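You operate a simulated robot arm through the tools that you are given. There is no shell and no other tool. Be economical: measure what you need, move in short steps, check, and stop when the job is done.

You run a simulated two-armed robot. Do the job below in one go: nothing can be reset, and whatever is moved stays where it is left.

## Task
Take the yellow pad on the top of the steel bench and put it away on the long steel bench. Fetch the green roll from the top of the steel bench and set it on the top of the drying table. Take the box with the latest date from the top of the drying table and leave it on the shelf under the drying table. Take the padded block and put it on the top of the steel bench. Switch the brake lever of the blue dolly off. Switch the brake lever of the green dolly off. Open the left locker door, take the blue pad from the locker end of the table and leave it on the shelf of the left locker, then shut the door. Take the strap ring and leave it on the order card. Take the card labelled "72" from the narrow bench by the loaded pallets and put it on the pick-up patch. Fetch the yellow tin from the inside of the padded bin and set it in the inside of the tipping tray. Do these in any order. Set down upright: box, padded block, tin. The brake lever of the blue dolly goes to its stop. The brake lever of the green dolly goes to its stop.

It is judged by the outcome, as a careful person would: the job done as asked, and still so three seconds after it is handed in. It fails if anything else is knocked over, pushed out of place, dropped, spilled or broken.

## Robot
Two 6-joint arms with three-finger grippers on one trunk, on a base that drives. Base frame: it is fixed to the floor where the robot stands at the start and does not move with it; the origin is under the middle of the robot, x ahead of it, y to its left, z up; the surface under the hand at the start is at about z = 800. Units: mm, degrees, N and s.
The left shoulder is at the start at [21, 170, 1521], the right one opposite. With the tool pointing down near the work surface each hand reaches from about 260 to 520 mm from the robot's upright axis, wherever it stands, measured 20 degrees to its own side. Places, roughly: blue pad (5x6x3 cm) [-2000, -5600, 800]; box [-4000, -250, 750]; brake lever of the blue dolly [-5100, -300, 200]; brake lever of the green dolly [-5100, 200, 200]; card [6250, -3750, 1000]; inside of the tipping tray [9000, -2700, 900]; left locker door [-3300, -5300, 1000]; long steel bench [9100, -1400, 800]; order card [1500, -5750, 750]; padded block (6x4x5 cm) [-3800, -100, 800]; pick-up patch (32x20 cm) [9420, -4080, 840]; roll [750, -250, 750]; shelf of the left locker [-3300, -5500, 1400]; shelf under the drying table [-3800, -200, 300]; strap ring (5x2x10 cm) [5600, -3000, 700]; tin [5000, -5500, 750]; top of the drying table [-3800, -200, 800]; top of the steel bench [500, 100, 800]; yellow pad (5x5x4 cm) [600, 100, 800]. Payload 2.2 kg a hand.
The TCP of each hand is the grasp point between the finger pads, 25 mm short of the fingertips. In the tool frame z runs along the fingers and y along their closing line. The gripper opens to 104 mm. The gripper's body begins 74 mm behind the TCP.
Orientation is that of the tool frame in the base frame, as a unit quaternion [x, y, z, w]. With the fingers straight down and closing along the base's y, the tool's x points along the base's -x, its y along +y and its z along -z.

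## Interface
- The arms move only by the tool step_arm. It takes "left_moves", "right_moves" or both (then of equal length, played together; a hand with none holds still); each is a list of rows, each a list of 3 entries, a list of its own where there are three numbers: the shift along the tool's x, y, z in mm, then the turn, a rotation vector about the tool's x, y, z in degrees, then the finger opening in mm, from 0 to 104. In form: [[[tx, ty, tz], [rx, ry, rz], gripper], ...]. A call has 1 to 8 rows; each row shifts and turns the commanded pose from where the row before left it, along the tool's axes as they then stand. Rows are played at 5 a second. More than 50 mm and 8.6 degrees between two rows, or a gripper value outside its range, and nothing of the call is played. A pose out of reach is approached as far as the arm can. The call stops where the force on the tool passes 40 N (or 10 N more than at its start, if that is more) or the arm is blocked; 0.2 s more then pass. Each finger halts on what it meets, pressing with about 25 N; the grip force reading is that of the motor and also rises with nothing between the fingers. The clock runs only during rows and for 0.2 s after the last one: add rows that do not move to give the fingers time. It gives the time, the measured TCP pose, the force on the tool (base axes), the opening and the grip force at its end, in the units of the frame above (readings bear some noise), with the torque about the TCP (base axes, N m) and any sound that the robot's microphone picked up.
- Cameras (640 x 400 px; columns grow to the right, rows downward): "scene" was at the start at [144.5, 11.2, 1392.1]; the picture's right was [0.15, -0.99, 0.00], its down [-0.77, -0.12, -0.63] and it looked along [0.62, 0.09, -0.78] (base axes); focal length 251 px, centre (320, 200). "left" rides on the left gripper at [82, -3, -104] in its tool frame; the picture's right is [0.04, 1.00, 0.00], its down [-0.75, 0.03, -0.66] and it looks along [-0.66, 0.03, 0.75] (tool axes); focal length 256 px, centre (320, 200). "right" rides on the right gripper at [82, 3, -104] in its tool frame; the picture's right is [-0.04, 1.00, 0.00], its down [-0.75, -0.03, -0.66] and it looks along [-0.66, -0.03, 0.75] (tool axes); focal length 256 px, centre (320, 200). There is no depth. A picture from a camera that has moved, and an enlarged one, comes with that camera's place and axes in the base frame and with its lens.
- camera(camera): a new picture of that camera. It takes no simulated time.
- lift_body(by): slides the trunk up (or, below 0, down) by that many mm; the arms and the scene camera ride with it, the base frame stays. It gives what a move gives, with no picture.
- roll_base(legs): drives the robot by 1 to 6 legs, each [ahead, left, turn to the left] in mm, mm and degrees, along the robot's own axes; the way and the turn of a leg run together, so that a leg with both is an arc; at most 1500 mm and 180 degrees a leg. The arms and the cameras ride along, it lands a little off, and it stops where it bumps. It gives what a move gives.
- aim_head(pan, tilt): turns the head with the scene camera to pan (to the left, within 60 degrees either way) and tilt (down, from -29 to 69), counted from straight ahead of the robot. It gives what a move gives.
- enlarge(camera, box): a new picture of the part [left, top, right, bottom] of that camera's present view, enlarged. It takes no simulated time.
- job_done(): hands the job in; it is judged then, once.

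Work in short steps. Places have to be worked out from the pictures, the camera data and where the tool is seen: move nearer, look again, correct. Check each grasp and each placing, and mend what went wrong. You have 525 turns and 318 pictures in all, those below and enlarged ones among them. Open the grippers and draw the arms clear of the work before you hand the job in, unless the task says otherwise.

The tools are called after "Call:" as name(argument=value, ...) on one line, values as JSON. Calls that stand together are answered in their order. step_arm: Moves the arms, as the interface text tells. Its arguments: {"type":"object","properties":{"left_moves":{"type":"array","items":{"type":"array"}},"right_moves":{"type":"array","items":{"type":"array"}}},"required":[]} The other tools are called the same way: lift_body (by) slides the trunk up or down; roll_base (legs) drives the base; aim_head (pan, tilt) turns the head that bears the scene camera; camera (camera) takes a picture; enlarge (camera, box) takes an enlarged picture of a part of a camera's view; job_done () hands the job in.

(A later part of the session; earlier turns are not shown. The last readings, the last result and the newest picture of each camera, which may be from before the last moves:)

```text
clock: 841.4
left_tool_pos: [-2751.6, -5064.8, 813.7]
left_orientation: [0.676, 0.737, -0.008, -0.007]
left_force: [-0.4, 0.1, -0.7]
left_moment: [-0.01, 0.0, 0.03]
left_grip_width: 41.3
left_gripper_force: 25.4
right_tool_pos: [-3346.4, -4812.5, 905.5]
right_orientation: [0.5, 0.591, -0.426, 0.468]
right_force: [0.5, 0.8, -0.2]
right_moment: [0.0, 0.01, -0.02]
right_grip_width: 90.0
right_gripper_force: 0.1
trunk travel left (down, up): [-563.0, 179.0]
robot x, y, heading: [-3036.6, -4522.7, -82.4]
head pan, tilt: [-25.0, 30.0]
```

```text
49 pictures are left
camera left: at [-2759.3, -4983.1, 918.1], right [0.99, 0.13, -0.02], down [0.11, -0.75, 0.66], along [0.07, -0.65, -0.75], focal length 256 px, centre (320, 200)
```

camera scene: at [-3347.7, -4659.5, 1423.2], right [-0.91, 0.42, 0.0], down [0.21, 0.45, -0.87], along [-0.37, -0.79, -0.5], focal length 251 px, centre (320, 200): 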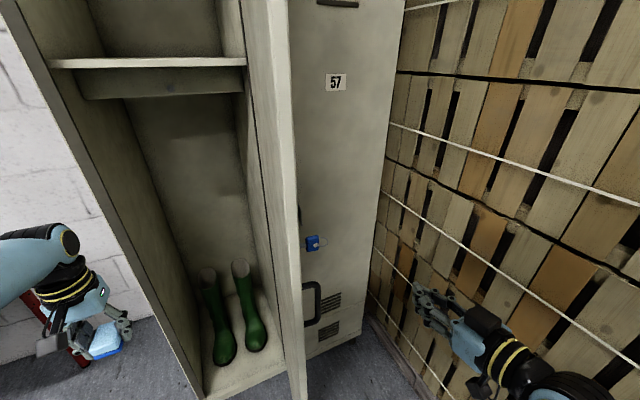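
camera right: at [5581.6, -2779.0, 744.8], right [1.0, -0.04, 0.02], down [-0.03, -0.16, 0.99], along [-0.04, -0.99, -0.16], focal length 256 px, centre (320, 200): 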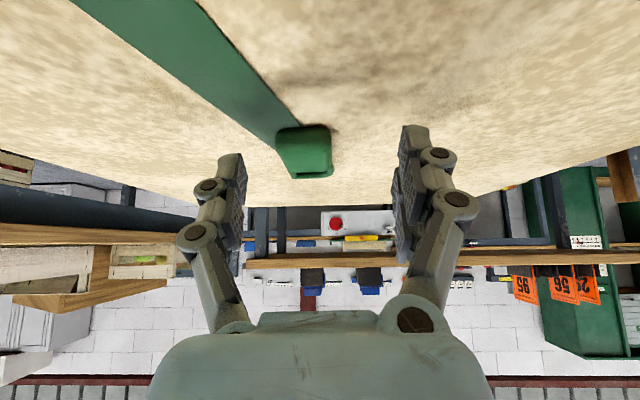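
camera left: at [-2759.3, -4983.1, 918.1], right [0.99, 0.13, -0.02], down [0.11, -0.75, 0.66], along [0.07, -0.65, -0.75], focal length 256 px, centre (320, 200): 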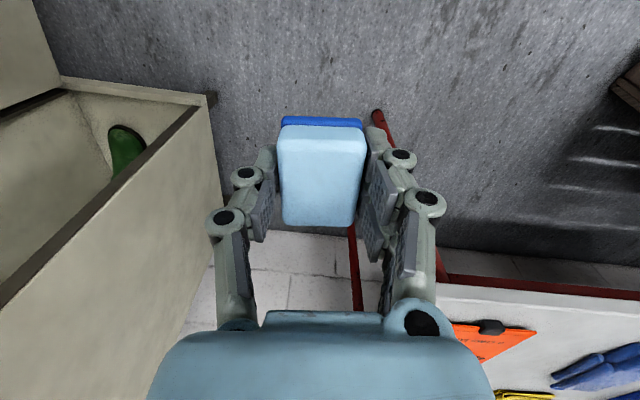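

The bin behind caught the base. I move forward a bit first, straighten, then slide east.

Call:
roll_base(legs=[[70, 0, 0], [0, 0, -7.6], [0, 530, 0]])

Call:
camera(camera="left")

```text
clock: 845.7
left_tool_pos: [-2285.6, -5160.1, 813.4]
left_orientation: [0.719, 0.695, -0.009, -0.009]
left_force: [0.8, -0.4, -0.2]
left_moment: [0.01, 0.06, 0.01]
left_grip_width: 41.2
left_gripper_force: 25.2
right_tool_pos: [-2845.4, -4836.6, 906.1]
right_orientation: [0.535, 0.56, -0.453, 0.441]
right_force: [0.6, -0.1, -0.3]
right_moment: [0.01, 0.0, -0.02]
right_grip_width: 90.3
right_gripper_force: 0.1
trunk travel left (down, up): [-563.0, 179.0]
robot x, y, heading: [-2501.4, -4584.8, -89.5]
head pan, tilt: [-25.0, 30.0]
```

```text
48 pictures are left
camera left: at [-2283.0, -5078.7, 917.8], right [1.0, 0.0, -0.02], down [0.02, -0.75, 0.66], along [-0.01, -0.66, -0.75], focal length 256 px, centre (320, 200)
```

left: 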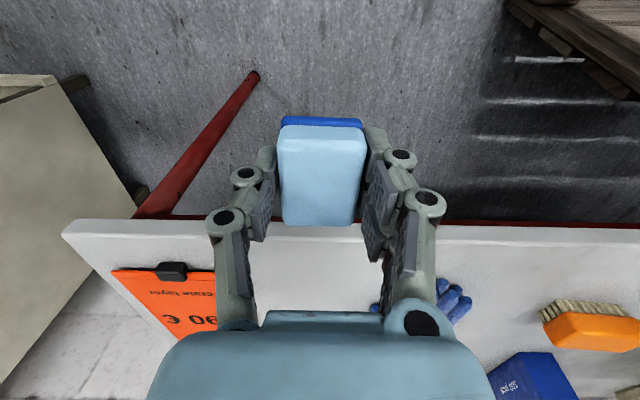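

The free spot is just behind the front edge at x≈−2285. I drive in 152 and lower to place the pad.

Call:
roll_base(legs=[[152, 0, 0]])

Call:
lift_body(by=-36)

Call:
lift_body(by=-12)

Call:
camera(camera="left")

```text
clock: 847.1
left_tool_pos: [-2285.7, -5316.7, 812.1]
left_orientation: [0.719, 0.695, -0.007, -0.009]
left_force: [0.3, -0.5, 0.1]
left_moment: [0.01, -0.01, 0.0]
left_grip_width: 41.2
left_gripper_force: 25.3
right_tool_pos: [-2843.6, -4992.9, 905.0]
right_orientation: [0.536, 0.561, -0.452, 0.44]
right_force: [0.2, -0.1, 0.4]
right_moment: [0.03, -0.01, -0.01]
right_grip_width: 89.8
right_gripper_force: 0.1
trunk travel left (down, up): [-563.0, 179.0]
robot x, y, heading: [-2498.3, -4742.9, -89.6]
head pan, tilt: [-25.0, 30.0]
```

```text
clock: 847.9
left_tool_pos: [-2285.2, -5314.9, 776.4]
left_orientation: [0.72, 0.694, -0.008, -0.008]
left_force: [0.5, -1.2, -0.2]
left_moment: [0.01, -0.03, 0.02]
left_grip_width: 41.1
left_gripper_force: 25.0
right_tool_pos: [-2843.8, -4990.2, 868.8]
right_orientation: [0.535, 0.56, -0.453, 0.442]
right_force: [-0.1, 0.0, 0.1]
right_moment: [-0.01, -0.02, 0.0]
right_grip_width: 89.8
right_gripper_force: 0.1
trunk travel left (down, up): [-527.0, 215.0]
robot x, y, heading: [-2502.8, -4738.8, -89.2]
head pan, tilt: [-25.0, 30.0]
```

```text
clock: 848.5
left_tool_pos: [-2284.5, -5315.4, 766.2]
left_orientation: [0.719, 0.695, -0.008, -0.008]
left_force: [-0.2, 3.5, 11.3]
left_moment: [-0.22, -0.22, 0.1]
left_grip_width: 41.4
left_gripper_force: 24.4
right_tool_pos: [-2844.8, -4991.5, 856.9]
right_orientation: [0.536, 0.56, -0.453, 0.441]
right_force: [0.0, -1.3, 0.4]
right_moment: [-0.03, -0.02, 0.01]
right_grip_width: 90.0
right_gripper_force: 0.0
trunk travel left (down, up): [-515.0, 227.0]
robot x, y, heading: [-2494.9, -4744.1, -89.5]
head pan, tilt: [-25.0, 30.0]
```

```text
47 pictures are left
camera left: at [-2282.3, -5232.9, 871.2], right [1.0, 0.0, -0.02], down [0.02, -0.75, 0.66], along [-0.01, -0.66, -0.75], focal length 256 px, centre (320, 200)
```

left: 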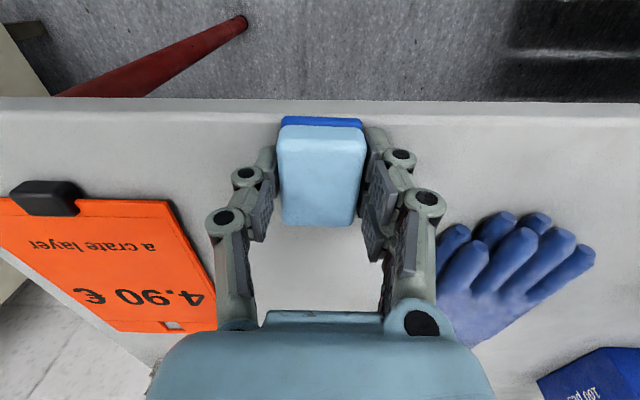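

Pad down. I release, rise, back off, and bring the right hand (pitched ~70°) over to pick it up.

Call:
step_arm(left_moves=[[[0, 0, 0], [0, 0, 0], 60], [[0, 0, 0], [0, 0, 0], 75], [[0, 0, 0], [0, 0, 0], 75], [[0, 0, 0], [0, 0, 0], 75]])

Call:
lift_body(by=160)

Call:
roll_base(legs=[[-150, 0, 0], [0, 400, 0]])

Call:
step_arm(right_moves=[[[0, 25, 10], [0, 8, 0], 90], [[0, 25, 20], [0, 0, 0], 90], [[0, 25, 20], [0, 0, 0], 90], [[0, 25, 20], [0, 0, 0], 90], [[0, 25, 20], [0, 0, 0], 90], [[0, 25, 20], [0, 0, 0], 90], [[0, 0, 20], [0, 0, 0], 90], [[0, 0, 0], [0, 0, 0], 90]])

Call:
aim_head(pan=-15, tilt=45)

Call:
camera(camera="scene")

```text
clock: 849.5
left_tool_pos: [-2285.7, -5314.0, 765.5]
left_orientation: [0.72, 0.694, -0.008, -0.009]
left_force: [0.8, 0.4, 0.6]
left_moment: [-0.01, 0.01, -0.02]
left_grip_width: 75.0
left_gripper_force: 0.0
right_tool_pos: [-2843.8, -4990.6, 856.6]
right_orientation: [0.536, 0.56, -0.453, 0.441]
right_force: [0.7, 0.1, 0.0]
right_moment: [0.03, -0.01, 0.0]
right_grip_width: 89.8
right_gripper_force: 0.0
trunk travel left (down, up): [-515.0, 227.0]
robot x, y, heading: [-2499.0, -4739.8, -89.6]
head pan, tilt: [-25.0, 30.0]
```

```text
clock: 851.3
left_tool_pos: [-2284.7, -5315.5, 924.3]
left_orientation: [0.72, 0.694, -0.008, -0.008]
left_force: [0.0, 0.4, -0.1]
left_moment: [0.04, 0.0, -0.01]
left_grip_width: 75.0
left_gripper_force: 0.1
right_tool_pos: [-2844.4, -4991.6, 1016.9]
right_orientation: [0.536, 0.56, -0.453, 0.441]
right_force: [0.5, -0.1, 0.3]
right_moment: [0.05, -0.02, -0.01]
right_grip_width: 90.1
right_gripper_force: 0.1
trunk travel left (down, up): [-675.0, 67.0]
robot x, y, heading: [-2494.1, -4741.0, -89.3]
head pan, tilt: [-25.0, 30.0]
```

```text
clock: 854.4
left_tool_pos: [-1953.8, -5133.4, 927.4]
left_orientation: [0.668, 0.744, -0.012, -0.008]
left_force: [0.0, 0.8, 0.1]
left_moment: [-0.04, 0.07, 0.02]
left_grip_width: 75.1
left_gripper_force: 0.0
right_tool_pos: [-2552.9, -4890.5, 1018.6]
right_orientation: [0.492, 0.597, -0.421, 0.473]
right_force: [0.9, 0.5, -0.2]
right_moment: [0.0, 0.02, -0.05]
right_grip_width: 89.9
right_gripper_force: 0.0
trunk travel left (down, up): [-675.0, 67.0]
robot x, y, heading: [-2245.2, -4595.4, -81.3]
head pan, tilt: [-25.0, 30.0]
stopped in leg 2: the robot was blocked; the commanded pose is now the measured one
```

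```text
clock: 856.2
left_tool_pos: [-1955.1, -5133.8, 925.9]
left_orientation: [0.669, 0.743, -0.011, -0.007]
left_force: [0.8, 0.4, -0.4]
left_moment: [-0.01, 0.0, -0.01]
left_grip_width: 75.0
left_gripper_force: 0.1
right_tool_pos: [-2400.6, -4982.6, 973.9]
right_orientation: [0.521, 0.628, -0.386, 0.43]
right_force: [0.2, -0.1, -0.4]
right_moment: [-0.01, 0.01, 0.0]
right_grip_width: 89.9
right_gripper_force: 0.0
right hand out of reach, approached as far as the arm can: row 5
trunk travel left (down, up): [-675.0, 67.0]
robot x, y, heading: [-2246.3, -4596.8, -81.1]
head pan, tilt: [-25.0, 30.0]
```

```text
clock: 857.0
left_tool_pos: [-1956.6, -5135.5, 926.8]
left_orientation: [0.669, 0.744, -0.011, -0.007]
left_force: [-0.6, 0.2, -0.2]
left_moment: [-0.01, 0.0, 0.01]
left_grip_width: 74.6
left_gripper_force: 0.1
right_tool_pos: [-2401.0, -4981.7, 973.4]
right_orientation: [0.522, 0.628, -0.385, 0.429]
right_force: [-0.3, -0.7, 0.5]
right_moment: [0.03, -0.02, 0.0]
right_grip_width: 89.7
right_gripper_force: 0.1
trunk travel left (down, up): [-675.0, 67.0]
robot x, y, heading: [-2243.7, -4595.8, -81.0]
head pan, tilt: [-15.0, 45.0]
```

```text
46 pictures are left
camera scene: at [-2246.3, -4749.1, 1362.5], right [-0.99, 0.11, 0.0], down [0.08, 0.7, -0.71], along [-0.08, -0.7, -0.71], focal length 251 px, centre (320, 200)
```

scene: 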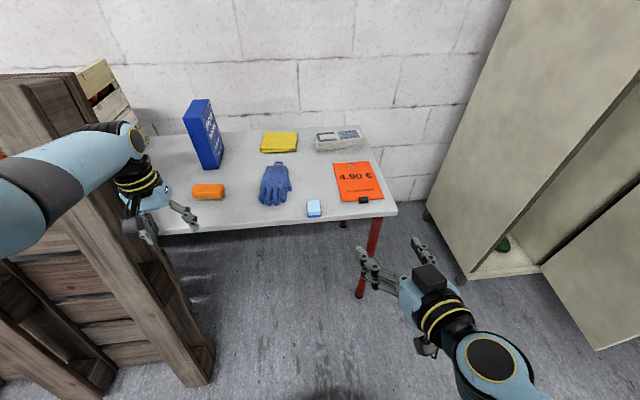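

The pallets on my left limit the base, so the pad must be further west for the right hand. I regrasp it with the left hand to move it to the table's west end.

Call:
roll_base(legs=[[0, -60, 0], [0, 0, -9], [0, -195, 0], [125, 0, 0]])

Call:
camera(camera="left")

```text
clock: 860.6
left_tool_pos: [-2291.8, -5309.3, 925.2]
left_orientation: [0.722, 0.692, -0.01, -0.008]
left_force: [-0.2, -0.2, -1.1]
left_moment: [0.02, -0.01, -0.03]
left_grip_width: 75.2
left_gripper_force: 0.1
right_tool_pos: [-2709.1, -5094.4, 971.7]
right_orientation: [0.567, 0.588, -0.416, 0.4]
right_force: [0.6, 0.5, -1.3]
right_moment: [0.0, 0.02, 0.05]
right_grip_width: 90.0
right_gripper_force: 0.0
trunk travel left (down, up): [-675.0, 67.0]
robot x, y, heading: [-2504.6, -4733.7, -89.4]
head pan, tilt: [-15.0, 45.0]
```

```text
45 pictures are left
camera left: at [-2288.4, -5226.7, 1030.0], right [1.0, 0.0, -0.03], down [0.01, -0.75, 0.66], along [-0.02, -0.66, -0.75], focal length 256 px, centre (320, 200)
```

left: 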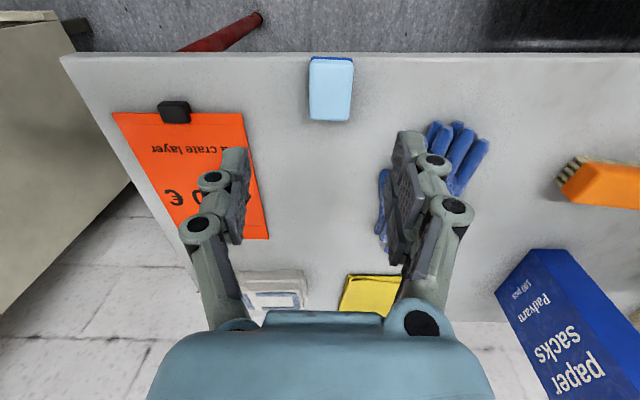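

Call:
step_arm(left_moves=[[[0, 8, 0], [0, 0, 0], 70], [[0, 0, 0], [0, 0, 0], 70]])

Call:
lift_body(by=-158)

Call:
step_arm(left_moves=[[[0, 0, 0], [0, 0, 0], 50], [[0, 0, 0], [0, 0, 0], 35], [[0, 0, 0], [0, 0, 0], 30], [[0, 0, 0], [0, 0, 0], 30]])

Call:
lift_body(by=60)

Call:
roll_base(legs=[[-8, -185, 0]])

Call:
camera(camera="left")

```text
clock: 861.2
left_tool_pos: [-2283.4, -5308.5, 925.0]
left_orientation: [0.722, 0.692, -0.009, -0.007]
left_force: [-0.6, -0.8, 0.1]
left_moment: [-0.01, -0.02, 0.0]
left_grip_width: 70.2
left_gripper_force: 0.1
right_tool_pos: [-2707.2, -5092.8, 973.9]
right_orientation: [0.567, 0.588, -0.416, 0.4]
right_force: [-0.4, -1.9, -0.5]
right_moment: [0.01, 0.01, -0.01]
right_grip_width: 89.9
right_gripper_force: 0.2
trunk travel left (down, up): [-675.0, 67.0]
robot x, y, heading: [-2503.1, -4736.7, -89.6]
head pan, tilt: [-15.0, 45.0]
```

```text
clock: 863.1
left_tool_pos: [-2285.6, -5309.9, 768.0]
left_orientation: [0.722, 0.692, -0.01, -0.008]
left_force: [-0.3, -0.4, 0.2]
left_moment: [0.02, 0.02, 0.02]
left_grip_width: 69.9
left_gripper_force: 0.0
right_tool_pos: [-2707.6, -5092.4, 815.9]
right_orientation: [0.566, 0.588, -0.416, 0.401]
right_force: [0.0, 0.2, -0.2]
right_moment: [-0.01, 0.02, -0.01]
right_grip_width: 90.0
right_gripper_force: 0.1
trunk travel left (down, up): [-517.0, 225.0]
robot x, y, heading: [-2501.7, -4735.2, -89.3]
head pan, tilt: [-15.0, 45.0]
```

```text
clock: 864.1
left_tool_pos: [-2284.6, -5308.5, 768.6]
left_orientation: [0.722, 0.692, -0.01, -0.008]
left_force: [-1.1, 0.0, 1.1]
left_moment: [0.03, 0.02, -0.01]
left_grip_width: 41.3
left_gripper_force: 24.5
right_tool_pos: [-2707.7, -5092.9, 815.2]
right_orientation: [0.566, 0.588, -0.416, 0.4]
right_force: [0.6, -0.3, 0.1]
right_moment: [-0.01, -0.01, -0.03]
right_grip_width: 89.7
right_gripper_force: 0.1
trunk travel left (down, up): [-517.0, 225.0]
robot x, y, heading: [-2501.8, -4734.2, -89.7]
head pan, tilt: [-15.0, 45.0]
```

```text
clock: 865.1
left_tool_pos: [-2284.8, -5308.1, 826.9]
left_orientation: [0.722, 0.692, -0.009, -0.008]
left_force: [0.7, 0.0, 0.0]
left_moment: [0.02, 0.0, 0.03]
left_grip_width: 41.2
left_gripper_force: 24.5
right_tool_pos: [-2708.0, -5092.8, 874.9]
right_orientation: [0.567, 0.588, -0.416, 0.399]
right_force: [0.2, 0.0, -1.0]
right_moment: [0.0, 0.0, -0.01]
right_grip_width: 90.1
right_gripper_force: 0.0
trunk travel left (down, up): [-577.0, 165.0]
robot x, y, heading: [-2498.6, -4736.4, -89.7]
head pan, tilt: [-15.0, 45.0]
```

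```text
clock: 866.6
left_tool_pos: [-2470.0, -5301.4, 827.1]
left_orientation: [0.722, 0.691, -0.008, -0.007]
left_force: [0.7, 0.3, -1.8]
left_moment: [-0.02, -0.02, 0.0]
left_grip_width: 41.2
left_gripper_force: 25.3
right_tool_pos: [-2895.3, -5083.0, 874.2]
right_orientation: [0.567, 0.587, -0.416, 0.4]
right_force: [0.0, -0.5, 0.8]
right_moment: [-0.03, 0.0, 0.0]
right_grip_width: 89.9
right_gripper_force: 0.1
trunk travel left (down, up): [-577.0, 165.0]
robot x, y, heading: [-2685.4, -4725.6, -89.8]
head pan, tilt: [-15.0, 45.0]
```

```text
44 pictures are left
camera left: at [-2467.4, -5219.3, 932.4], right [1.0, 0.0, -0.02], down [0.01, -0.75, 0.66], along [-0.02, -0.66, -0.75], focal length 256 px, centre (320, 200)
```

left: 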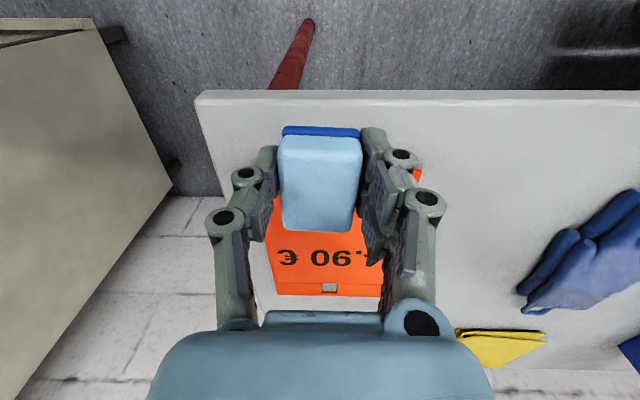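

Here the front strip is too shallow, but the flat price sign just behind it can carry the pad for a moment. I drive 88 forward, past the clip, and set it down there.

Call:
roll_base(legs=[[90, 0, 0]])

Call:
lift_body(by=-46)

Call:
lift_body(by=-10)

Call:
step_arm(left_moves=[[[0, 0, 0], [0, 0, 0], 50], [[0, 0, 0], [0, 0, 0], 75], [[0, 0, 0], [0, 0, 0], 75], [[0, 0, 0], [0, 0, 0], 75]])

Call:
lift_body(by=200)

Call:
camera(camera="left")

```text
clock: 867.7
left_tool_pos: [-2470.5, -5393.4, 827.1]
left_orientation: [0.722, 0.692, -0.009, -0.009]
left_force: [-0.1, -1.4, -0.7]
left_moment: [0.0, -0.01, 0.02]
left_grip_width: 41.3
left_gripper_force: 24.7
right_tool_pos: [-2893.0, -5175.8, 874.5]
right_orientation: [0.568, 0.587, -0.417, 0.399]
right_force: [-1.0, -0.4, -0.3]
right_moment: [-0.01, 0.03, -0.01]
right_grip_width: 89.8
right_gripper_force: 0.1
trunk travel left (down, up): [-577.0, 165.0]
robot x, y, heading: [-2689.2, -4817.9, -89.7]
head pan, tilt: [-15.0, 45.0]
```

```text
clock: 868.6
left_tool_pos: [-2469.6, -5391.8, 783.2]
left_orientation: [0.723, 0.691, -0.01, -0.007]
left_force: [0.8, -0.1, -0.7]
left_moment: [-0.05, -0.01, 0.01]
left_grip_width: 41.1
left_gripper_force: 24.8
right_tool_pos: [-2894.2, -5176.1, 829.7]
right_orientation: [0.567, 0.588, -0.416, 0.4]
right_force: [-0.6, -0.3, 0.4]
right_moment: [0.02, 0.0, 0.01]
right_grip_width: 90.0
right_gripper_force: 0.0
trunk travel left (down, up): [-531.0, 211.0]
robot x, y, heading: [-2690.3, -4818.8, -89.8]
head pan, tilt: [-15.0, 45.0]
```

```text
clock: 869.2
left_tool_pos: [-2470.0, -5392.6, 775.3]
left_orientation: [0.722, 0.692, -0.012, -0.006]
left_force: [2.1, 4.8, 29.9]
left_moment: [0.57, -0.11, -0.03]
left_grip_width: 41.5
left_gripper_force: 24.9
right_tool_pos: [-2894.5, -5174.5, 820.8]
right_orientation: [0.567, 0.588, -0.416, 0.4]
right_force: [-0.2, -0.5, 0.4]
right_moment: [-0.01, -0.01, 0.03]
right_grip_width: 89.9
right_gripper_force: 0.1
trunk travel left (down, up): [-521.0, 221.0]
robot x, y, heading: [-2684.2, -4817.1, -89.9]
head pan, tilt: [-15.0, 45.0]
```

```text
clock: 870.2
left_tool_pos: [-2469.1, -5392.3, 771.4]
left_orientation: [0.722, 0.691, -0.01, -0.008]
left_force: [-0.9, 0.7, 6.6]
left_moment: [0.05, -0.04, 0.02]
left_grip_width: 76.0
left_gripper_force: 0.0
right_tool_pos: [-2894.9, -5175.3, 819.6]
right_orientation: [0.567, 0.588, -0.416, 0.4]
right_force: [0.4, 0.8, -0.1]
right_moment: [0.02, 0.01, -0.01]
right_grip_width: 90.1
right_gripper_force: 0.1
trunk travel left (down, up): [-521.0, 221.0]
robot x, y, heading: [-2684.2, -4821.0, -89.6]
head pan, tilt: [-15.0, 45.0]
```

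```text
clock: 872.3
left_tool_pos: [-2470.5, -5392.8, 971.3]
left_orientation: [0.722, 0.692, -0.01, -0.007]
left_force: [-0.3, 0.2, 0.2]
left_moment: [-0.04, 0.02, 0.04]
left_grip_width: 74.8
left_gripper_force: 0.1
right_tool_pos: [-2894.8, -5174.5, 1020.0]
right_orientation: [0.569, 0.587, -0.417, 0.398]
right_force: [0.7, 1.5, -0.2]
right_moment: [-0.02, -0.04, -0.02]
right_grip_width: 90.2
right_gripper_force: 0.1
trunk travel left (down, up): [-721.0, 21.0]
robot x, y, heading: [-2684.5, -4814.5, -89.8]
head pan, tilt: [-15.0, 45.0]
```

```text
43 pictures are left
camera left: at [-2466.4, -5310.1, 1075.9], right [1.0, 0.0, -0.03], down [0.01, -0.75, 0.66], along [-0.02, -0.66, -0.75], focal length 256 px, centre (320, 200)
```

left: 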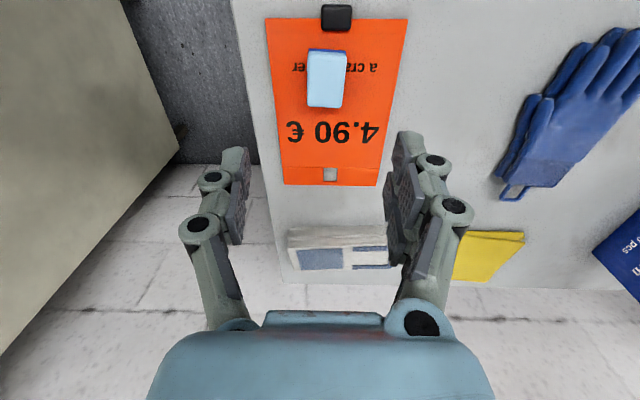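

The pad rests on the sign. I slide east so the right hand lines up with it, then lower the right arm.

Call:
roll_base(legs=[[0, 424, 0]])

Call:
lift_body(by=-90)

Call:
step_arm(right_moves=[[[30, 0, 20], [0, 0, 0], 90], [[30, 0, 20], [0, 0, 0], 90], [[30, 0, 20], [0, 0, 0], 90], [[30, 0, 20], [0, 0, 0], 90], [[0, 0, 0], [0, 0, 0], 80]])

Call:
camera(camera="scene")

```text
clock: 874.9
left_tool_pos: [-2046.9, -5390.8, 971.5]
left_orientation: [0.724, 0.689, -0.01, -0.007]
left_force: [0.4, 0.4, -0.7]
left_moment: [-0.01, 0.01, -0.01]
left_grip_width: 75.1
left_gripper_force: 0.1
right_tool_pos: [-2469.8, -5173.6, 1020.3]
right_orientation: [0.568, 0.587, -0.417, 0.398]
right_force: [-0.5, 0.5, -0.6]
right_moment: [0.02, 0.02, 0.01]
right_grip_width: 90.0
right_gripper_force: 0.1
trunk travel left (down, up): [-721.0, 21.0]
robot x, y, heading: [-2258.6, -4820.3, -90.0]
head pan, tilt: [-15.0, 45.0]
```

```text
clock: 876.2
left_tool_pos: [-2047.8, -5392.9, 882.1]
left_orientation: [0.724, 0.69, -0.01, -0.007]
left_force: [0.1, -0.3, 0.7]
left_moment: [0.02, -0.01, 0.0]
left_grip_width: 75.2
left_gripper_force: 0.1
right_tool_pos: [-2470.0, -5173.1, 929.3]
right_orientation: [0.568, 0.588, -0.416, 0.398]
right_force: [0.4, 0.7, 0.1]
right_moment: [0.02, -0.02, -0.02]
right_grip_width: 89.7
right_gripper_force: 0.0
trunk travel left (down, up): [-631.0, 111.0]
robot x, y, heading: [-2262.4, -4816.2, -90.1]
head pan, tilt: [-15.0, 45.0]
```

```text
clock: 877.4
left_tool_pos: [-2047.6, -5392.2, 882.5]
left_orientation: [0.723, 0.691, -0.01, -0.008]
left_force: [-0.3, -0.1, -0.5]
left_moment: [-0.03, -0.01, 0.0]
left_grip_width: 75.0
left_gripper_force: 0.1
right_tool_pos: [-2451.5, -5199.4, 870.1]
right_orientation: [0.565, 0.596, -0.403, 0.405]
right_force: [-0.4, -0.5, 0.3]
right_moment: [0.02, 0.0, -0.02]
right_grip_width: 79.6
right_gripper_force: 0.0
right hand out of reach, approached as far as the arm can: row 1, 2, 3, 4
trunk travel left (down, up): [-631.0, 111.0]
robot x, y, heading: [-2261.3, -4816.2, -90.1]
head pan, tilt: [-15.0, 45.0]
```

```text
42 pictures are left
camera scene: at [-2282.8, -4966.0, 1318.4], right [-0.97, 0.26, 0.0], down [0.18, 0.68, -0.71], along [-0.18, -0.68, -0.71], focal length 251 px, centre (320, 200)
```

scene: 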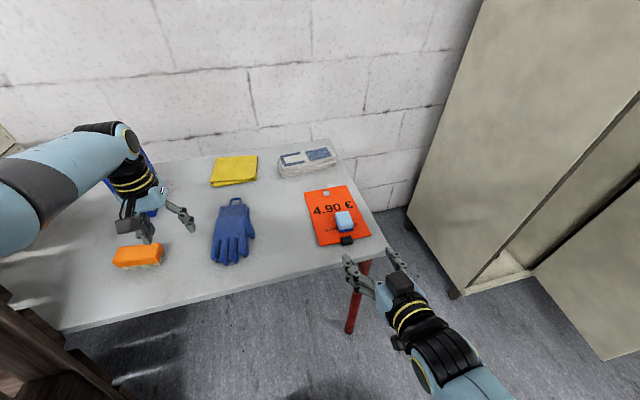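

I extend the right hand forward first (better posture), aligned to the pad, then lower.

Call:
step_arm(right_moves=[[[-10, -6, 28], [0, 0, 0], 80], [[-10, -6, 28], [0, 0, 0], 80], [[-10, -6, 28], [0, 0, 0], 80], [[28, 0, 10], [0, 0, 0], 80], [[28, 0, 10], [0, 0, 0], 80], [[0, 0, 0], [0, 0, 0], 80]])

Call:
camera(camera="scene")

```text
clock: 878.8
left_tool_pos: [-2047.6, -5392.5, 881.9]
left_orientation: [0.723, 0.69, -0.01, -0.008]
left_force: [-0.3, 0.2, 0.4]
left_moment: [0.01, 0.0, -0.02]
left_grip_width: 74.9
left_gripper_force: 0.1
right_tool_pos: [-2468.9, -5277.4, 861.7]
right_orientation: [0.578, 0.585, -0.421, 0.383]
right_force: [-0.7, -0.2, -0.3]
right_moment: [-0.03, -0.02, -0.02]
right_grip_width: 80.0
right_gripper_force: 0.0
right hand out of reach, approached as far as the arm can: row 1, 2, 3, 4, 5
trunk travel left (down, up): [-631.0, 111.0]
robot x, y, heading: [-2260.9, -4818.3, -89.9]
head pan, tilt: [-15.0, 45.0]
```

```text
41 pictures are left
camera scene: at [-2282.7, -4966.2, 1318.4], right [-0.97, 0.26, 0.0], down [0.18, 0.68, -0.71], along [-0.18, -0.68, -0.71], focal length 251 px, centre (320, 200)
```

scene: 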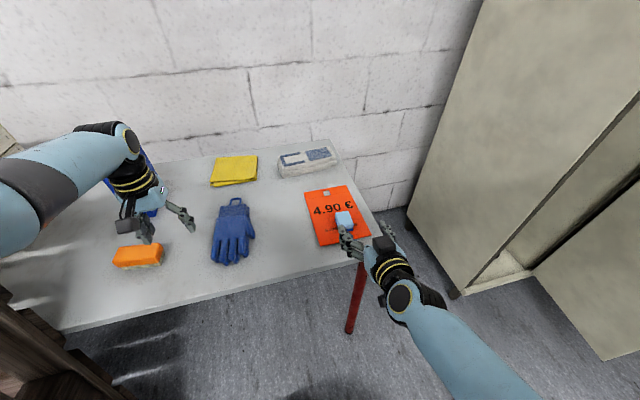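

I raise the left hand (closed) so the trunk can come down, then lower the right to the pad.

Call:
step_arm(left_moves=[[[0, -15, -30], [0, 0, 0], 30], [[0, -15, -35], [0, 0, 0], 20], [[0, -10, -40], [0, 0, 0], 20], [[0, 0, -40], [0, 0, 0], 20], [[0, 0, 0], [0, 0, 0], 20]])

Call:
lift_body(by=-85)

Call:
camera(camera="scene")

```text
clock: 880.0
left_tool_pos: [-2084.9, -5388.2, 1028.7]
left_orientation: [0.723, 0.69, -0.01, -0.009]
left_force: [0.2, -0.1, -0.2]
left_moment: [-0.03, -0.02, 0.0]
left_grip_width: 19.9
left_gripper_force: 0.2
right_tool_pos: [-2469.6, -5277.7, 862.2]
right_orientation: [0.579, 0.585, -0.42, 0.382]
right_force: [0.1, -0.3, 0.0]
right_moment: [0.01, 0.02, -0.01]
right_grip_width: 80.0
right_gripper_force: 0.1
trunk travel left (down, up): [-631.0, 111.0]
robot x, y, heading: [-2262.5, -4818.3, -90.0]
head pan, tilt: [-15.0, 45.0]
```

```text
clock: 881.2
left_tool_pos: [-2083.2, -5390.0, 942.5]
left_orientation: [0.724, 0.69, -0.01, -0.008]
left_force: [-0.1, -0.1, 0.1]
left_moment: [0.03, 0.0, 0.0]
left_grip_width: 20.0
left_gripper_force: 0.1
right_tool_pos: [-2469.5, -5274.7, 774.4]
right_orientation: [0.58, 0.586, -0.419, 0.381]
right_force: [-0.7, 0.4, 0.4]
right_moment: [0.02, -0.03, -0.03]
right_grip_width: 79.7
right_gripper_force: 0.1
trunk travel left (down, up): [-546.0, 196.0]
robot x, y, heading: [-2260.1, -4818.5, -90.0]
head pan, tilt: [-15.0, 45.0]
```

```text
40 pictures are left
camera scene: at [-2282.9, -4966.8, 1233.0], right [-0.97, 0.26, 0.0], down [0.18, 0.68, -0.71], along [-0.18, -0.68, -0.71], focal length 251 px, centre (320, 200)
```

scene: 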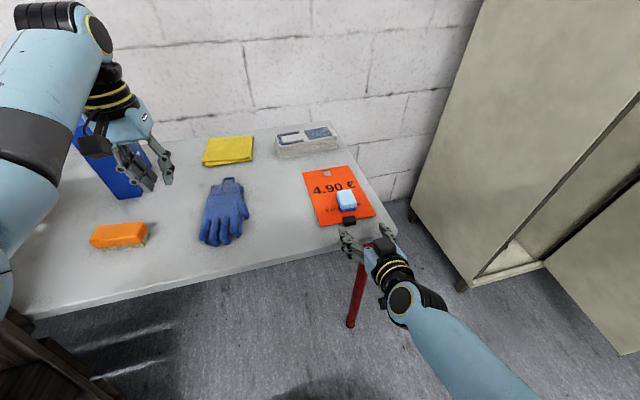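

Good posture now. I drive forward 112 so the fingers straddle the pad, lower slightly and grip.

Call:
roll_base(legs=[[112, 0, 0]])

Call:
lift_body(by=-10)

Call:
enlarge(camera="scene", box=[290, 140, 430, 300])

```text
clock: 882.4
left_tool_pos: [-2082.2, -5504.4, 941.2]
left_orientation: [0.723, 0.69, -0.01, -0.008]
left_force: [-1.2, -1.6, -0.9]
left_moment: [0.03, 0.02, 0.01]
left_grip_width: 20.0
left_gripper_force: 0.0
right_tool_pos: [-2468.7, -5389.7, 773.7]
right_orientation: [0.58, 0.587, -0.417, 0.38]
right_force: [-0.2, -0.1, -0.6]
right_moment: [0.02, 0.01, -0.01]
right_grip_width: 80.2
right_gripper_force: 0.1
trunk travel left (down, up): [-546.0, 196.0]
robot x, y, heading: [-2260.6, -4929.4, -90.1]
head pan, tilt: [-15.0, 45.0]
```

```text
clock: 883.2
left_tool_pos: [-2083.1, -5503.7, 933.0]
left_orientation: [0.723, 0.691, -0.011, -0.008]
left_force: [-0.8, 0.4, -0.4]
left_moment: [0.03, -0.03, 0.01]
left_grip_width: 20.1
left_gripper_force: 0.1
right_tool_pos: [-2469.5, -5391.2, 768.9]
right_orientation: [0.579, 0.581, -0.424, 0.384]
right_force: [0.5, 6.8, 12.9]
right_moment: [0.06, -0.56, 0.4]
right_grip_width: 84.0
right_gripper_force: 2.1
trunk travel left (down, up): [-536.0, 206.0]
robot x, y, heading: [-2258.0, -4934.8, -89.8]
head pan, tilt: [-15.0, 45.0]
stopped: the force on the tool passed its limit at 40 N (the readings are from after the stop); the commanded pose is now the measured one
```

```text
2.50 times, centred on (360, 220) of scene
camera zoom: at [-2282.5, -5080.0, 1223.1], right [-0.97, 0.26, 0.0], down [0.18, 0.68, -0.71], along [-0.18, -0.68, -0.71], focal length 628 px, centre (220, 150)
```

zoom: 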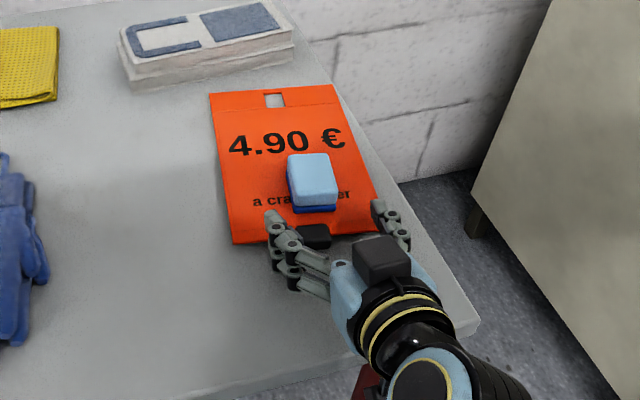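

The hand pushed the sign (by its clip) about 57 mm toward the wall, with the pad on it. The clip is right between my fingers, so I grip it and pull the sign back to where it was.

Call:
lift_body(by=5)

Call:
step_arm(right_moves=[[[0, 0, 0], [0, 0, 0], 50], [[0, 0, 0], [0, 0, 0], 25], [[0, 0, 0], [0, 0, 0], 15], [[0, 0, 0], [0, 0, 0], 15]])

Call:
roll_base(legs=[[-56, 0, 0]])

Call:
enlarge(camera="scene", box=[290, 140, 430, 300])

```text
clock: 883.7
left_tool_pos: [-2083.3, -5504.0, 937.5]
left_orientation: [0.723, 0.691, -0.01, -0.008]
left_force: [0.1, -0.3, -0.8]
left_moment: [0.03, 0.02, 0.02]
left_grip_width: 19.8
left_gripper_force: 0.0
right_tool_pos: [-2469.8, -5391.4, 774.3]
right_orientation: [0.578, 0.584, -0.421, 0.384]
right_force: [0.0, -0.9, 0.2]
right_moment: [-0.02, -0.03, -0.01]
right_grip_width: 80.0
right_gripper_force: 0.1
trunk travel left (down, up): [-541.0, 201.0]
robot x, y, heading: [-2258.8, -4929.5, -89.9]
head pan, tilt: [-15.0, 45.0]
```

```text
clock: 884.7
left_tool_pos: [-2083.2, -5504.7, 937.5]
left_orientation: [0.723, 0.69, -0.01, -0.007]
left_force: [-0.6, 0.9, -0.1]
left_moment: [0.02, 0.03, -0.02]
left_grip_width: 20.1
left_gripper_force: 0.0
right_tool_pos: [-2470.6, -5391.8, 773.3]
right_orientation: [0.579, 0.583, -0.421, 0.383]
right_force: [-0.1, 0.9, -0.3]
right_moment: [0.01, 0.01, -0.01]
right_grip_width: 15.1
right_gripper_force: 0.0
trunk travel left (down, up): [-541.0, 201.0]
robot x, y, heading: [-2264.0, -4930.8, -90.0]
head pan, tilt: [-15.0, 45.0]
```

```text
clock: 885.7
left_tool_pos: [-2083.4, -5446.1, 938.4]
left_orientation: [0.722, 0.691, -0.01, -0.006]
left_force: [-0.6, 1.0, -0.1]
left_moment: [-0.07, 0.01, 0.0]
left_grip_width: 19.9
left_gripper_force: 0.0
right_tool_pos: [-2469.0, -5335.0, 774.5]
right_orientation: [0.579, 0.582, -0.423, 0.383]
right_force: [-1.0, 0.3, -1.1]
right_moment: [-0.01, 0.03, -0.01]
right_grip_width: 14.8
right_gripper_force: 0.0
trunk travel left (down, up): [-541.0, 201.0]
robot x, y, heading: [-2259.3, -4873.8, -89.9]
head pan, tilt: [-15.0, 45.0]
```

```text
2.50 times, centred on (360, 220) of scene
camera zoom: at [-2282.8, -5022.7, 1228.5], right [-0.97, 0.26, 0.0], down [0.18, 0.68, -0.71], along [-0.18, -0.68, -0.71], focal length 628 px, centre (220, 150)
```

zoom: 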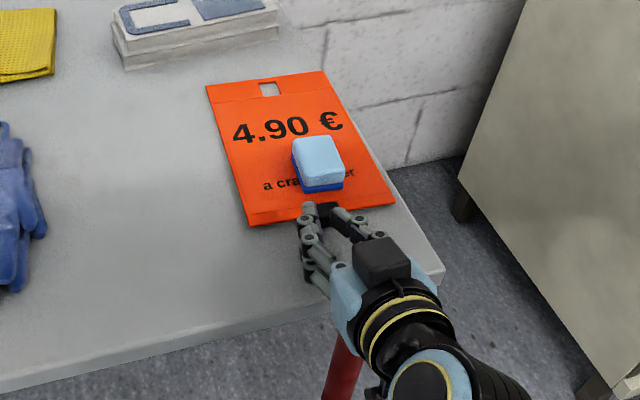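

The hanging wrist camera under the 70° hand is what limits me at the table edge. I raise, reduce the pitch to about 50°, and look at the pad again.

Call:
lift_body(by=70)

Call:
step_arm(right_moves=[[[0, 0, 0], [0, 7, 0], 80], [[0, 0, 0], [0, 7, 0], 80], [[0, 0, 0], [0, 6, 0], 80], [[0, 0, 0], [0, 0, 0], 80]])

Call:
camera(camera="right")

```text
clock: 886.7
left_tool_pos: [-2083.1, -5447.8, 1007.3]
left_orientation: [0.723, 0.691, -0.01, -0.01]
left_force: [0.3, -0.9, -0.3]
left_moment: [-0.03, 0.0, 0.0]
left_grip_width: 20.0
left_gripper_force: 0.1
right_tool_pos: [-2469.5, -5335.1, 844.0]
right_orientation: [0.579, 0.583, -0.422, 0.384]
right_force: [0.3, -0.8, 0.0]
right_moment: [0.05, 0.03, 0.03]
right_grip_width: 14.9
right_gripper_force: 0.0
trunk travel left (down, up): [-611.0, 131.0]
robot x, y, heading: [-2260.4, -4875.8, -90.2]
head pan, tilt: [-15.0, 45.0]
```

```text
clock: 887.7
left_tool_pos: [-2082.9, -5449.0, 1007.5]
left_orientation: [0.724, 0.69, -0.011, -0.009]
left_force: [-0.7, -0.9, -1.0]
left_moment: [-0.02, -0.01, -0.01]
left_grip_width: 20.0
left_gripper_force: 0.0
right_tool_pos: [-2470.5, -5335.5, 843.8]
right_orientation: [0.644, 0.64, -0.315, 0.276]
right_force: [-1.1, 0.1, -1.0]
right_moment: [0.0, 0.01, 0.01]
right_grip_width: 79.9
right_gripper_force: 0.0
right hand out of reach, approached as far as the arm can: row 1, 2
trunk travel left (down, up): [-611.0, 131.0]
robot x, y, heading: [-2257.4, -4875.1, -90.2]
head pan, tilt: [-15.0, 45.0]
```

```text
37 pictures are left
camera right: at [-2461.7, -5203.0, 848.0], right [1.0, -0.05, -0.02], down [0.02, 0.01, 1.0], along [-0.05, -1.0, 0.01], focal length 256 px, centre (320, 200)
```

right: 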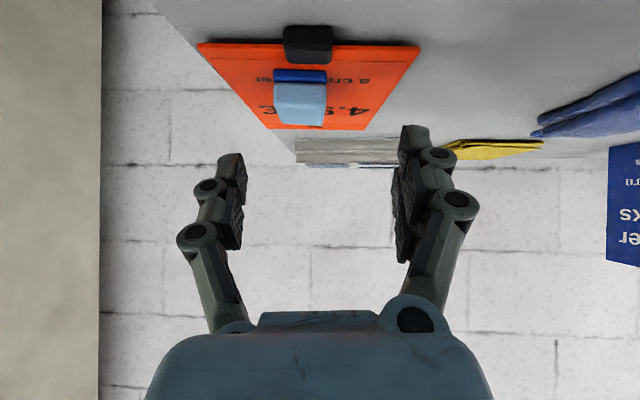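

Pad at [-2488,-5439]. I drive 95 forward and 18 right, then lower with the trunk and grip.

Call:
roll_base(legs=[[95, -18, 0]])

Call:
lift_body(by=-76)

Call:
camera(camera="right")

```text
clock: 888.9
left_tool_pos: [-2101.0, -5544.7, 1006.2]
left_orientation: [0.723, 0.691, -0.009, -0.008]
left_force: [0.1, -0.4, 0.1]
left_moment: [0.02, 0.0, 0.0]
left_grip_width: 20.2
left_gripper_force: 0.0
right_tool_pos: [-2487.4, -5431.6, 842.3]
right_orientation: [0.644, 0.641, -0.314, 0.276]
right_force: [0.3, -1.1, 0.8]
right_moment: [0.0, 0.01, -0.01]
right_grip_width: 80.1
right_gripper_force: 0.0
trunk travel left (down, up): [-611.0, 131.0]
robot x, y, heading: [-2282.4, -4971.2, -89.9]
head pan, tilt: [-15.0, 45.0]
```

```text
clock: 889.9
left_tool_pos: [-2101.1, -5544.9, 932.9]
left_orientation: [0.723, 0.69, -0.011, -0.009]
left_force: [-1.1, 0.4, -0.3]
left_moment: [0.02, -0.04, 0.01]
left_grip_width: 20.0
left_gripper_force: 0.1
right_tool_pos: [-2486.7, -5440.8, 779.5]
right_orientation: [0.641, 0.634, -0.324, 0.286]
right_force: [0.5, 4.5, 14.9]
right_moment: [0.13, -0.69, 0.41]
right_grip_width: 84.8
right_gripper_force: 2.4
trunk travel left (down, up): [-537.0, 205.0]
robot x, y, heading: [-2281.3, -4972.7, -89.9]
head pan, tilt: [-15.0, 45.0]
stopped: the force on the tool passed its limit at 45 N (the readings are from after the stop); the commanded pose is now the measured one
```

```text
36 pictures are left
camera right: at [-2478.8, -5307.6, 779.6], right [1.0, -0.06, -0.01], down [0.01, 0.04, 1.0], along [-0.05, -1.0, 0.04], focal length 256 px, centre (320, 200)
```

right: 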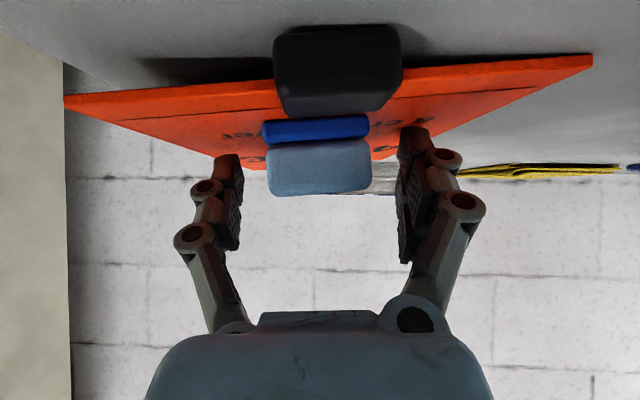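

The fingertips are on the sign board and the pad is between them. I raise 4 mm and close.

Call:
lift_body(by=5)

Call:
step_arm(right_moves=[[[0, 0, 0], [0, 0, 0], 55], [[0, 0, 0], [0, 0, 0], 35], [[0, 0, 0], [0, 0, 0], 30], [[0, 0, 0], [0, 0, 0], 30]])

Call:
lift_body(by=80)

Call:
camera(camera="right")

```text
clock: 890.4
left_tool_pos: [-2101.0, -5542.8, 937.5]
left_orientation: [0.723, 0.691, -0.01, -0.009]
left_force: [0.2, 0.1, 0.4]
left_moment: [-0.03, 0.04, 0.01]
left_grip_width: 19.9
left_gripper_force: 0.2
right_tool_pos: [-2486.8, -5437.8, 781.4]
right_orientation: [0.641, 0.636, -0.322, 0.283]
right_force: [-0.9, 0.9, 2.2]
right_moment: [-0.04, -0.05, 0.02]
right_grip_width: 80.2
right_gripper_force: 0.1
trunk travel left (down, up): [-542.0, 200.0]
robot x, y, heading: [-2283.2, -4969.5, -89.9]
head pan, tilt: [-15.0, 45.0]
```

```text
clock: 891.4
left_tool_pos: [-2099.8, -5544.3, 938.3]
left_orientation: [0.723, 0.691, -0.009, -0.009]
left_force: [0.2, -0.5, -0.1]
left_moment: [-0.01, 0.0, 0.02]
left_grip_width: 19.6
left_gripper_force: 0.1
right_tool_pos: [-2487.7, -5439.2, 781.4]
right_orientation: [0.641, 0.636, -0.322, 0.284]
right_force: [1.2, -1.4, 2.4]
right_moment: [-0.07, -0.08, 0.04]
right_grip_width: 41.4
right_gripper_force: 24.2
trunk travel left (down, up): [-542.0, 200.0]
robot x, y, heading: [-2278.2, -4968.6, -90.2]
head pan, tilt: [-15.0, 45.0]
```

```text
clock: 892.6
left_tool_pos: [-2101.6, -5543.4, 1017.7]
left_orientation: [0.723, 0.691, -0.01, -0.009]
left_force: [-0.4, 0.4, 0.4]
left_moment: [0.01, 0.0, 0.01]
left_grip_width: 20.0
left_gripper_force: 0.0
right_tool_pos: [-2486.8, -5437.8, 860.8]
right_orientation: [0.641, 0.637, -0.32, 0.284]
right_force: [0.8, -0.1, 0.5]
right_moment: [-0.03, 0.02, -0.02]
right_grip_width: 41.4
right_gripper_force: 24.8
trunk travel left (down, up): [-622.0, 120.0]
robot x, y, heading: [-2281.9, -4972.3, -89.9]
head pan, tilt: [-15.0, 45.0]
```

```text
35 pictures are left
camera right: at [-2479.3, -5305.9, 862.9], right [1.0, -0.05, -0.01], down [0.02, 0.03, 1.0], along [-0.05, -1.0, 0.03], focal length 256 px, centre (320, 200)
```

right: 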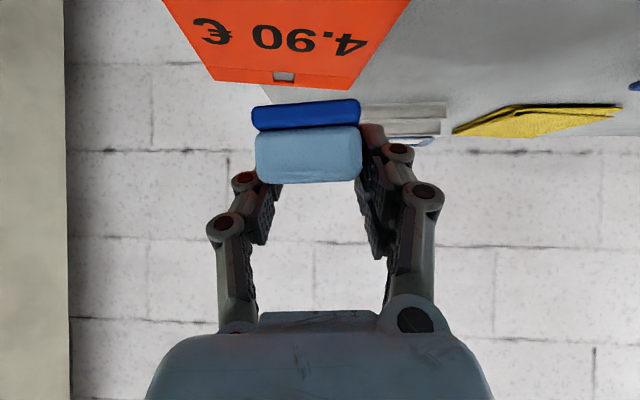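

The pad is in the right hand. Before going to the locker I restore the sign: press lightly on it with the closed left fingertips and drag it back about 40 mm.

Call:
roll_base(legs=[[-115, 0, 0], [0, -335, 0]])

Call:
step_arm(left_moves=[[[0, 0, 0], [0, 0, 0], 0], [[0, 0, 0], [0, 0, 0], 0]])

Call:
lift_body(by=-190)

Call:
camera(camera="left")

```text
clock: 895.6
left_tool_pos: [-2432.0, -5428.6, 1017.7]
left_orientation: [0.724, 0.69, -0.008, -0.009]
left_force: [0.3, -0.8, -0.6]
left_moment: [0.02, -0.02, 0.02]
left_grip_width: 19.9
left_gripper_force: 0.0
right_tool_pos: [-2816.9, -5322.0, 861.2]
right_orientation: [0.643, 0.634, -0.323, 0.283]
right_force: [0.6, -0.3, 0.3]
right_moment: [-0.03, 0.0, 0.01]
right_grip_width: 41.5
right_gripper_force: 24.6
trunk travel left (down, up): [-622.0, 120.0]
robot x, y, heading: [-2608.8, -4855.8, -90.0]
head pan, tilt: [-15.0, 45.0]
```

```text
clock: 896.2
left_tool_pos: [-2430.5, -5428.8, 1017.7]
left_orientation: [0.724, 0.689, -0.01, -0.009]
left_force: [0.1, 0.1, -0.4]
left_moment: [0.0, 0.03, -0.01]
left_grip_width: 0.1
left_gripper_force: 24.6
right_tool_pos: [-2816.9, -5321.0, 861.1]
right_orientation: [0.642, 0.635, -0.322, 0.284]
right_force: [0.2, 0.1, -0.3]
right_moment: [0.02, 0.03, -0.01]
right_grip_width: 41.5
right_gripper_force: 25.2
trunk travel left (down, up): [-622.0, 120.0]
robot x, y, heading: [-2606.3, -4856.2, -90.2]
head pan, tilt: [-15.0, 45.0]
```

```text
clock: 898.3
left_tool_pos: [-2430.3, -5427.9, 829.5]
left_orientation: [0.724, 0.689, -0.009, -0.008]
left_force: [-0.5, -0.8, 0.3]
left_moment: [-0.03, 0.0, 0.0]
left_grip_width: 0.0
left_gripper_force: 25.1
right_tool_pos: [-2816.8, -5320.9, 671.2]
right_orientation: [0.643, 0.635, -0.322, 0.283]
right_force: [0.1, -0.4, -0.5]
right_moment: [0.03, 0.01, 0.01]
right_grip_width: 41.6
right_gripper_force: 25.4
trunk travel left (down, up): [-432.0, 310.0]
robot x, y, heading: [-2611.8, -4856.6, -90.2]
head pan, tilt: [-15.0, 45.0]
```

```text
34 pictures are left
camera left: at [-2426.4, -5346.4, 933.0], right [1.0, -0.01, -0.03], down [0.01, -0.75, 0.66], along [-0.02, -0.66, -0.75], focal length 256 px, centre (320, 200)
```

left: 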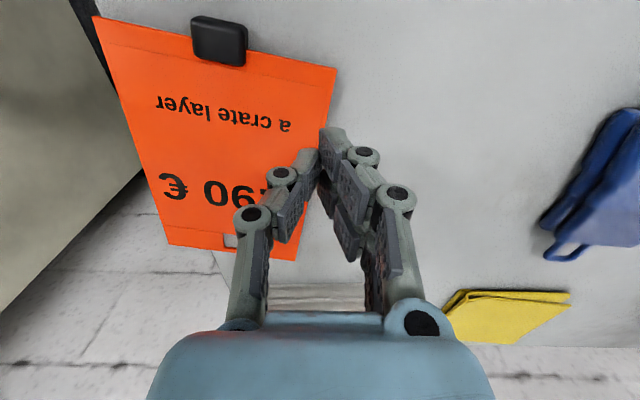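

The sign has been turned about 11° and shifted. Its clip is a graspable block at about [-2484,-5374], so I grip it with the left hand to rotate and slide the sign back.

Call:
roll_base(legs=[[-55, -54, 0]])

Call:
step_arm(left_moves=[[[0, 0, 0], [0, 0, 5.7], 40], [[0, 0, 0], [0, 0, 5.7], 60], [[0, 0, 0], [0, 0, 0], 60]])

Call:
camera(camera="left")

```text
clock: 899.3
left_tool_pos: [-2486.2, -5374.5, 829.0]
left_orientation: [0.724, 0.689, -0.009, -0.008]
left_force: [-0.2, 0.5, 0.5]
left_moment: [0.0, -0.02, -0.01]
left_grip_width: 0.0
left_gripper_force: 25.2
right_tool_pos: [-2872.8, -5266.2, 671.6]
right_orientation: [0.642, 0.635, -0.322, 0.285]
right_force: [0.6, 0.5, -0.1]
right_moment: [-0.02, 0.0, 0.01]
right_grip_width: 41.3
right_gripper_force: 25.0
trunk travel left (down, up): [-432.0, 310.0]
robot x, y, heading: [-2661.1, -4802.9, -90.2]
head pan, tilt: [-15.0, 45.0]
```

```text
clock: 900.1
left_tool_pos: [-2486.1, -5373.7, 828.2]
left_orientation: [0.79, 0.613, -0.01, -0.008]
left_force: [0.4, -0.1, -0.6]
left_moment: [0.0, -0.03, 0.0]
left_grip_width: 60.1
left_gripper_force: 0.0
right_tool_pos: [-2869.9, -5267.3, 672.3]
right_orientation: [0.643, 0.635, -0.322, 0.284]
right_force: [-1.1, 0.1, 0.1]
right_moment: [-0.01, 0.01, -0.02]
right_grip_width: 41.2
right_gripper_force: 24.7
trunk travel left (down, up): [-432.0, 310.0]
robot x, y, heading: [-2663.1, -4802.2, -90.5]
head pan, tilt: [-15.0, 45.0]
```

```text
33 pictures are left
camera left: at [-2465.4, -5293.1, 932.5], right [0.98, -0.21, -0.02], down [-0.14, -0.74, 0.66], along [-0.16, -0.64, -0.75], focal length 256 px, centre (320, 200)
```

left: 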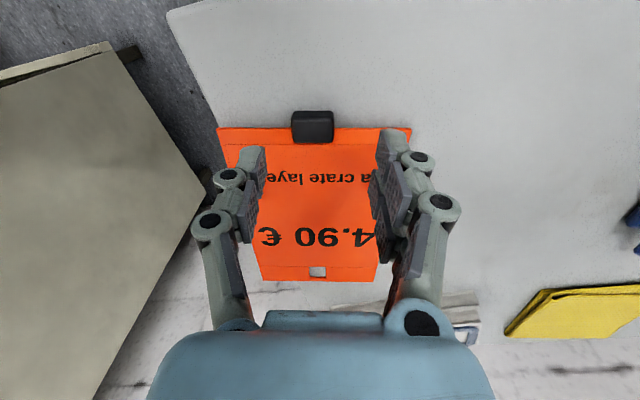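

Call:
step_arm(left_moves=[[[9, -4, 0], [0, 0, 0], 60], [[0, 0, 0], [0, 0, 0], 60]])

Call:
lift_body(by=-44)

Call:
step_arm(left_moves=[[[0, 0, 0], [0, 0, 0], 40], [[0, 0, 0], [0, 0, 0], 20], [[0, 0, 0], [0, 0, 0], 10], [[0, 0, 0], [0, 0, 0], 10]])

```text
clock: 900.7
left_tool_pos: [-2487.8, -5362.4, 827.9]
left_orientation: [0.79, 0.613, -0.01, -0.007]
left_force: [-0.4, 0.0, -0.1]
left_moment: [-0.01, 0.0, -0.01]
left_grip_width: 60.1
left_gripper_force: 0.1
right_tool_pos: [-2871.3, -5265.4, 672.0]
right_orientation: [0.643, 0.635, -0.322, 0.283]
right_force: [0.2, -0.6, 0.3]
right_moment: [0.0, 0.01, 0.03]
right_grip_width: 41.1
right_gripper_force: 25.1
trunk travel left (down, up): [-432.0, 310.0]
robot x, y, heading: [-2658.8, -4804.8, -90.3]
head pan, tilt: [-15.0, 45.0]
```

```text
clock: 901.6
left_tool_pos: [-2487.5, -5363.8, 785.2]
left_orientation: [0.789, 0.614, -0.01, -0.008]
left_force: [-0.3, 0.3, 0.6]
left_moment: [0.02, -0.04, 0.0]
left_grip_width: 59.9
left_gripper_force: 0.0
right_tool_pos: [-2871.5, -5266.1, 628.9]
right_orientation: [0.642, 0.635, -0.322, 0.284]
right_force: [0.2, -0.2, -0.7]
right_moment: [0.05, -0.03, 0.04]
right_grip_width: 41.0
right_gripper_force: 24.6
trunk travel left (down, up): [-388.0, 354.0]
robot x, y, heading: [-2662.5, -4801.4, -90.0]
head pan, tilt: [-15.0, 45.0]
```

```text
clock: 902.6
left_tool_pos: [-2487.2, -5364.2, 784.4]
left_orientation: [0.789, 0.614, -0.01, -0.008]
left_force: [-0.8, 0.1, -0.2]
left_moment: [0.0, 0.02, 0.02]
left_grip_width: 10.1
left_gripper_force: 0.0
right_tool_pos: [-2870.9, -5265.1, 627.6]
right_orientation: [0.643, 0.635, -0.321, 0.283]
right_force: [0.3, 0.3, -0.3]
right_moment: [0.02, 0.01, -0.04]
right_grip_width: 41.2
right_gripper_force: 24.9
trunk travel left (down, up): [-388.0, 354.0]
robot x, y, heading: [-2658.3, -4800.0, -90.1]
head pan, tilt: [-15.0, 45.0]
```

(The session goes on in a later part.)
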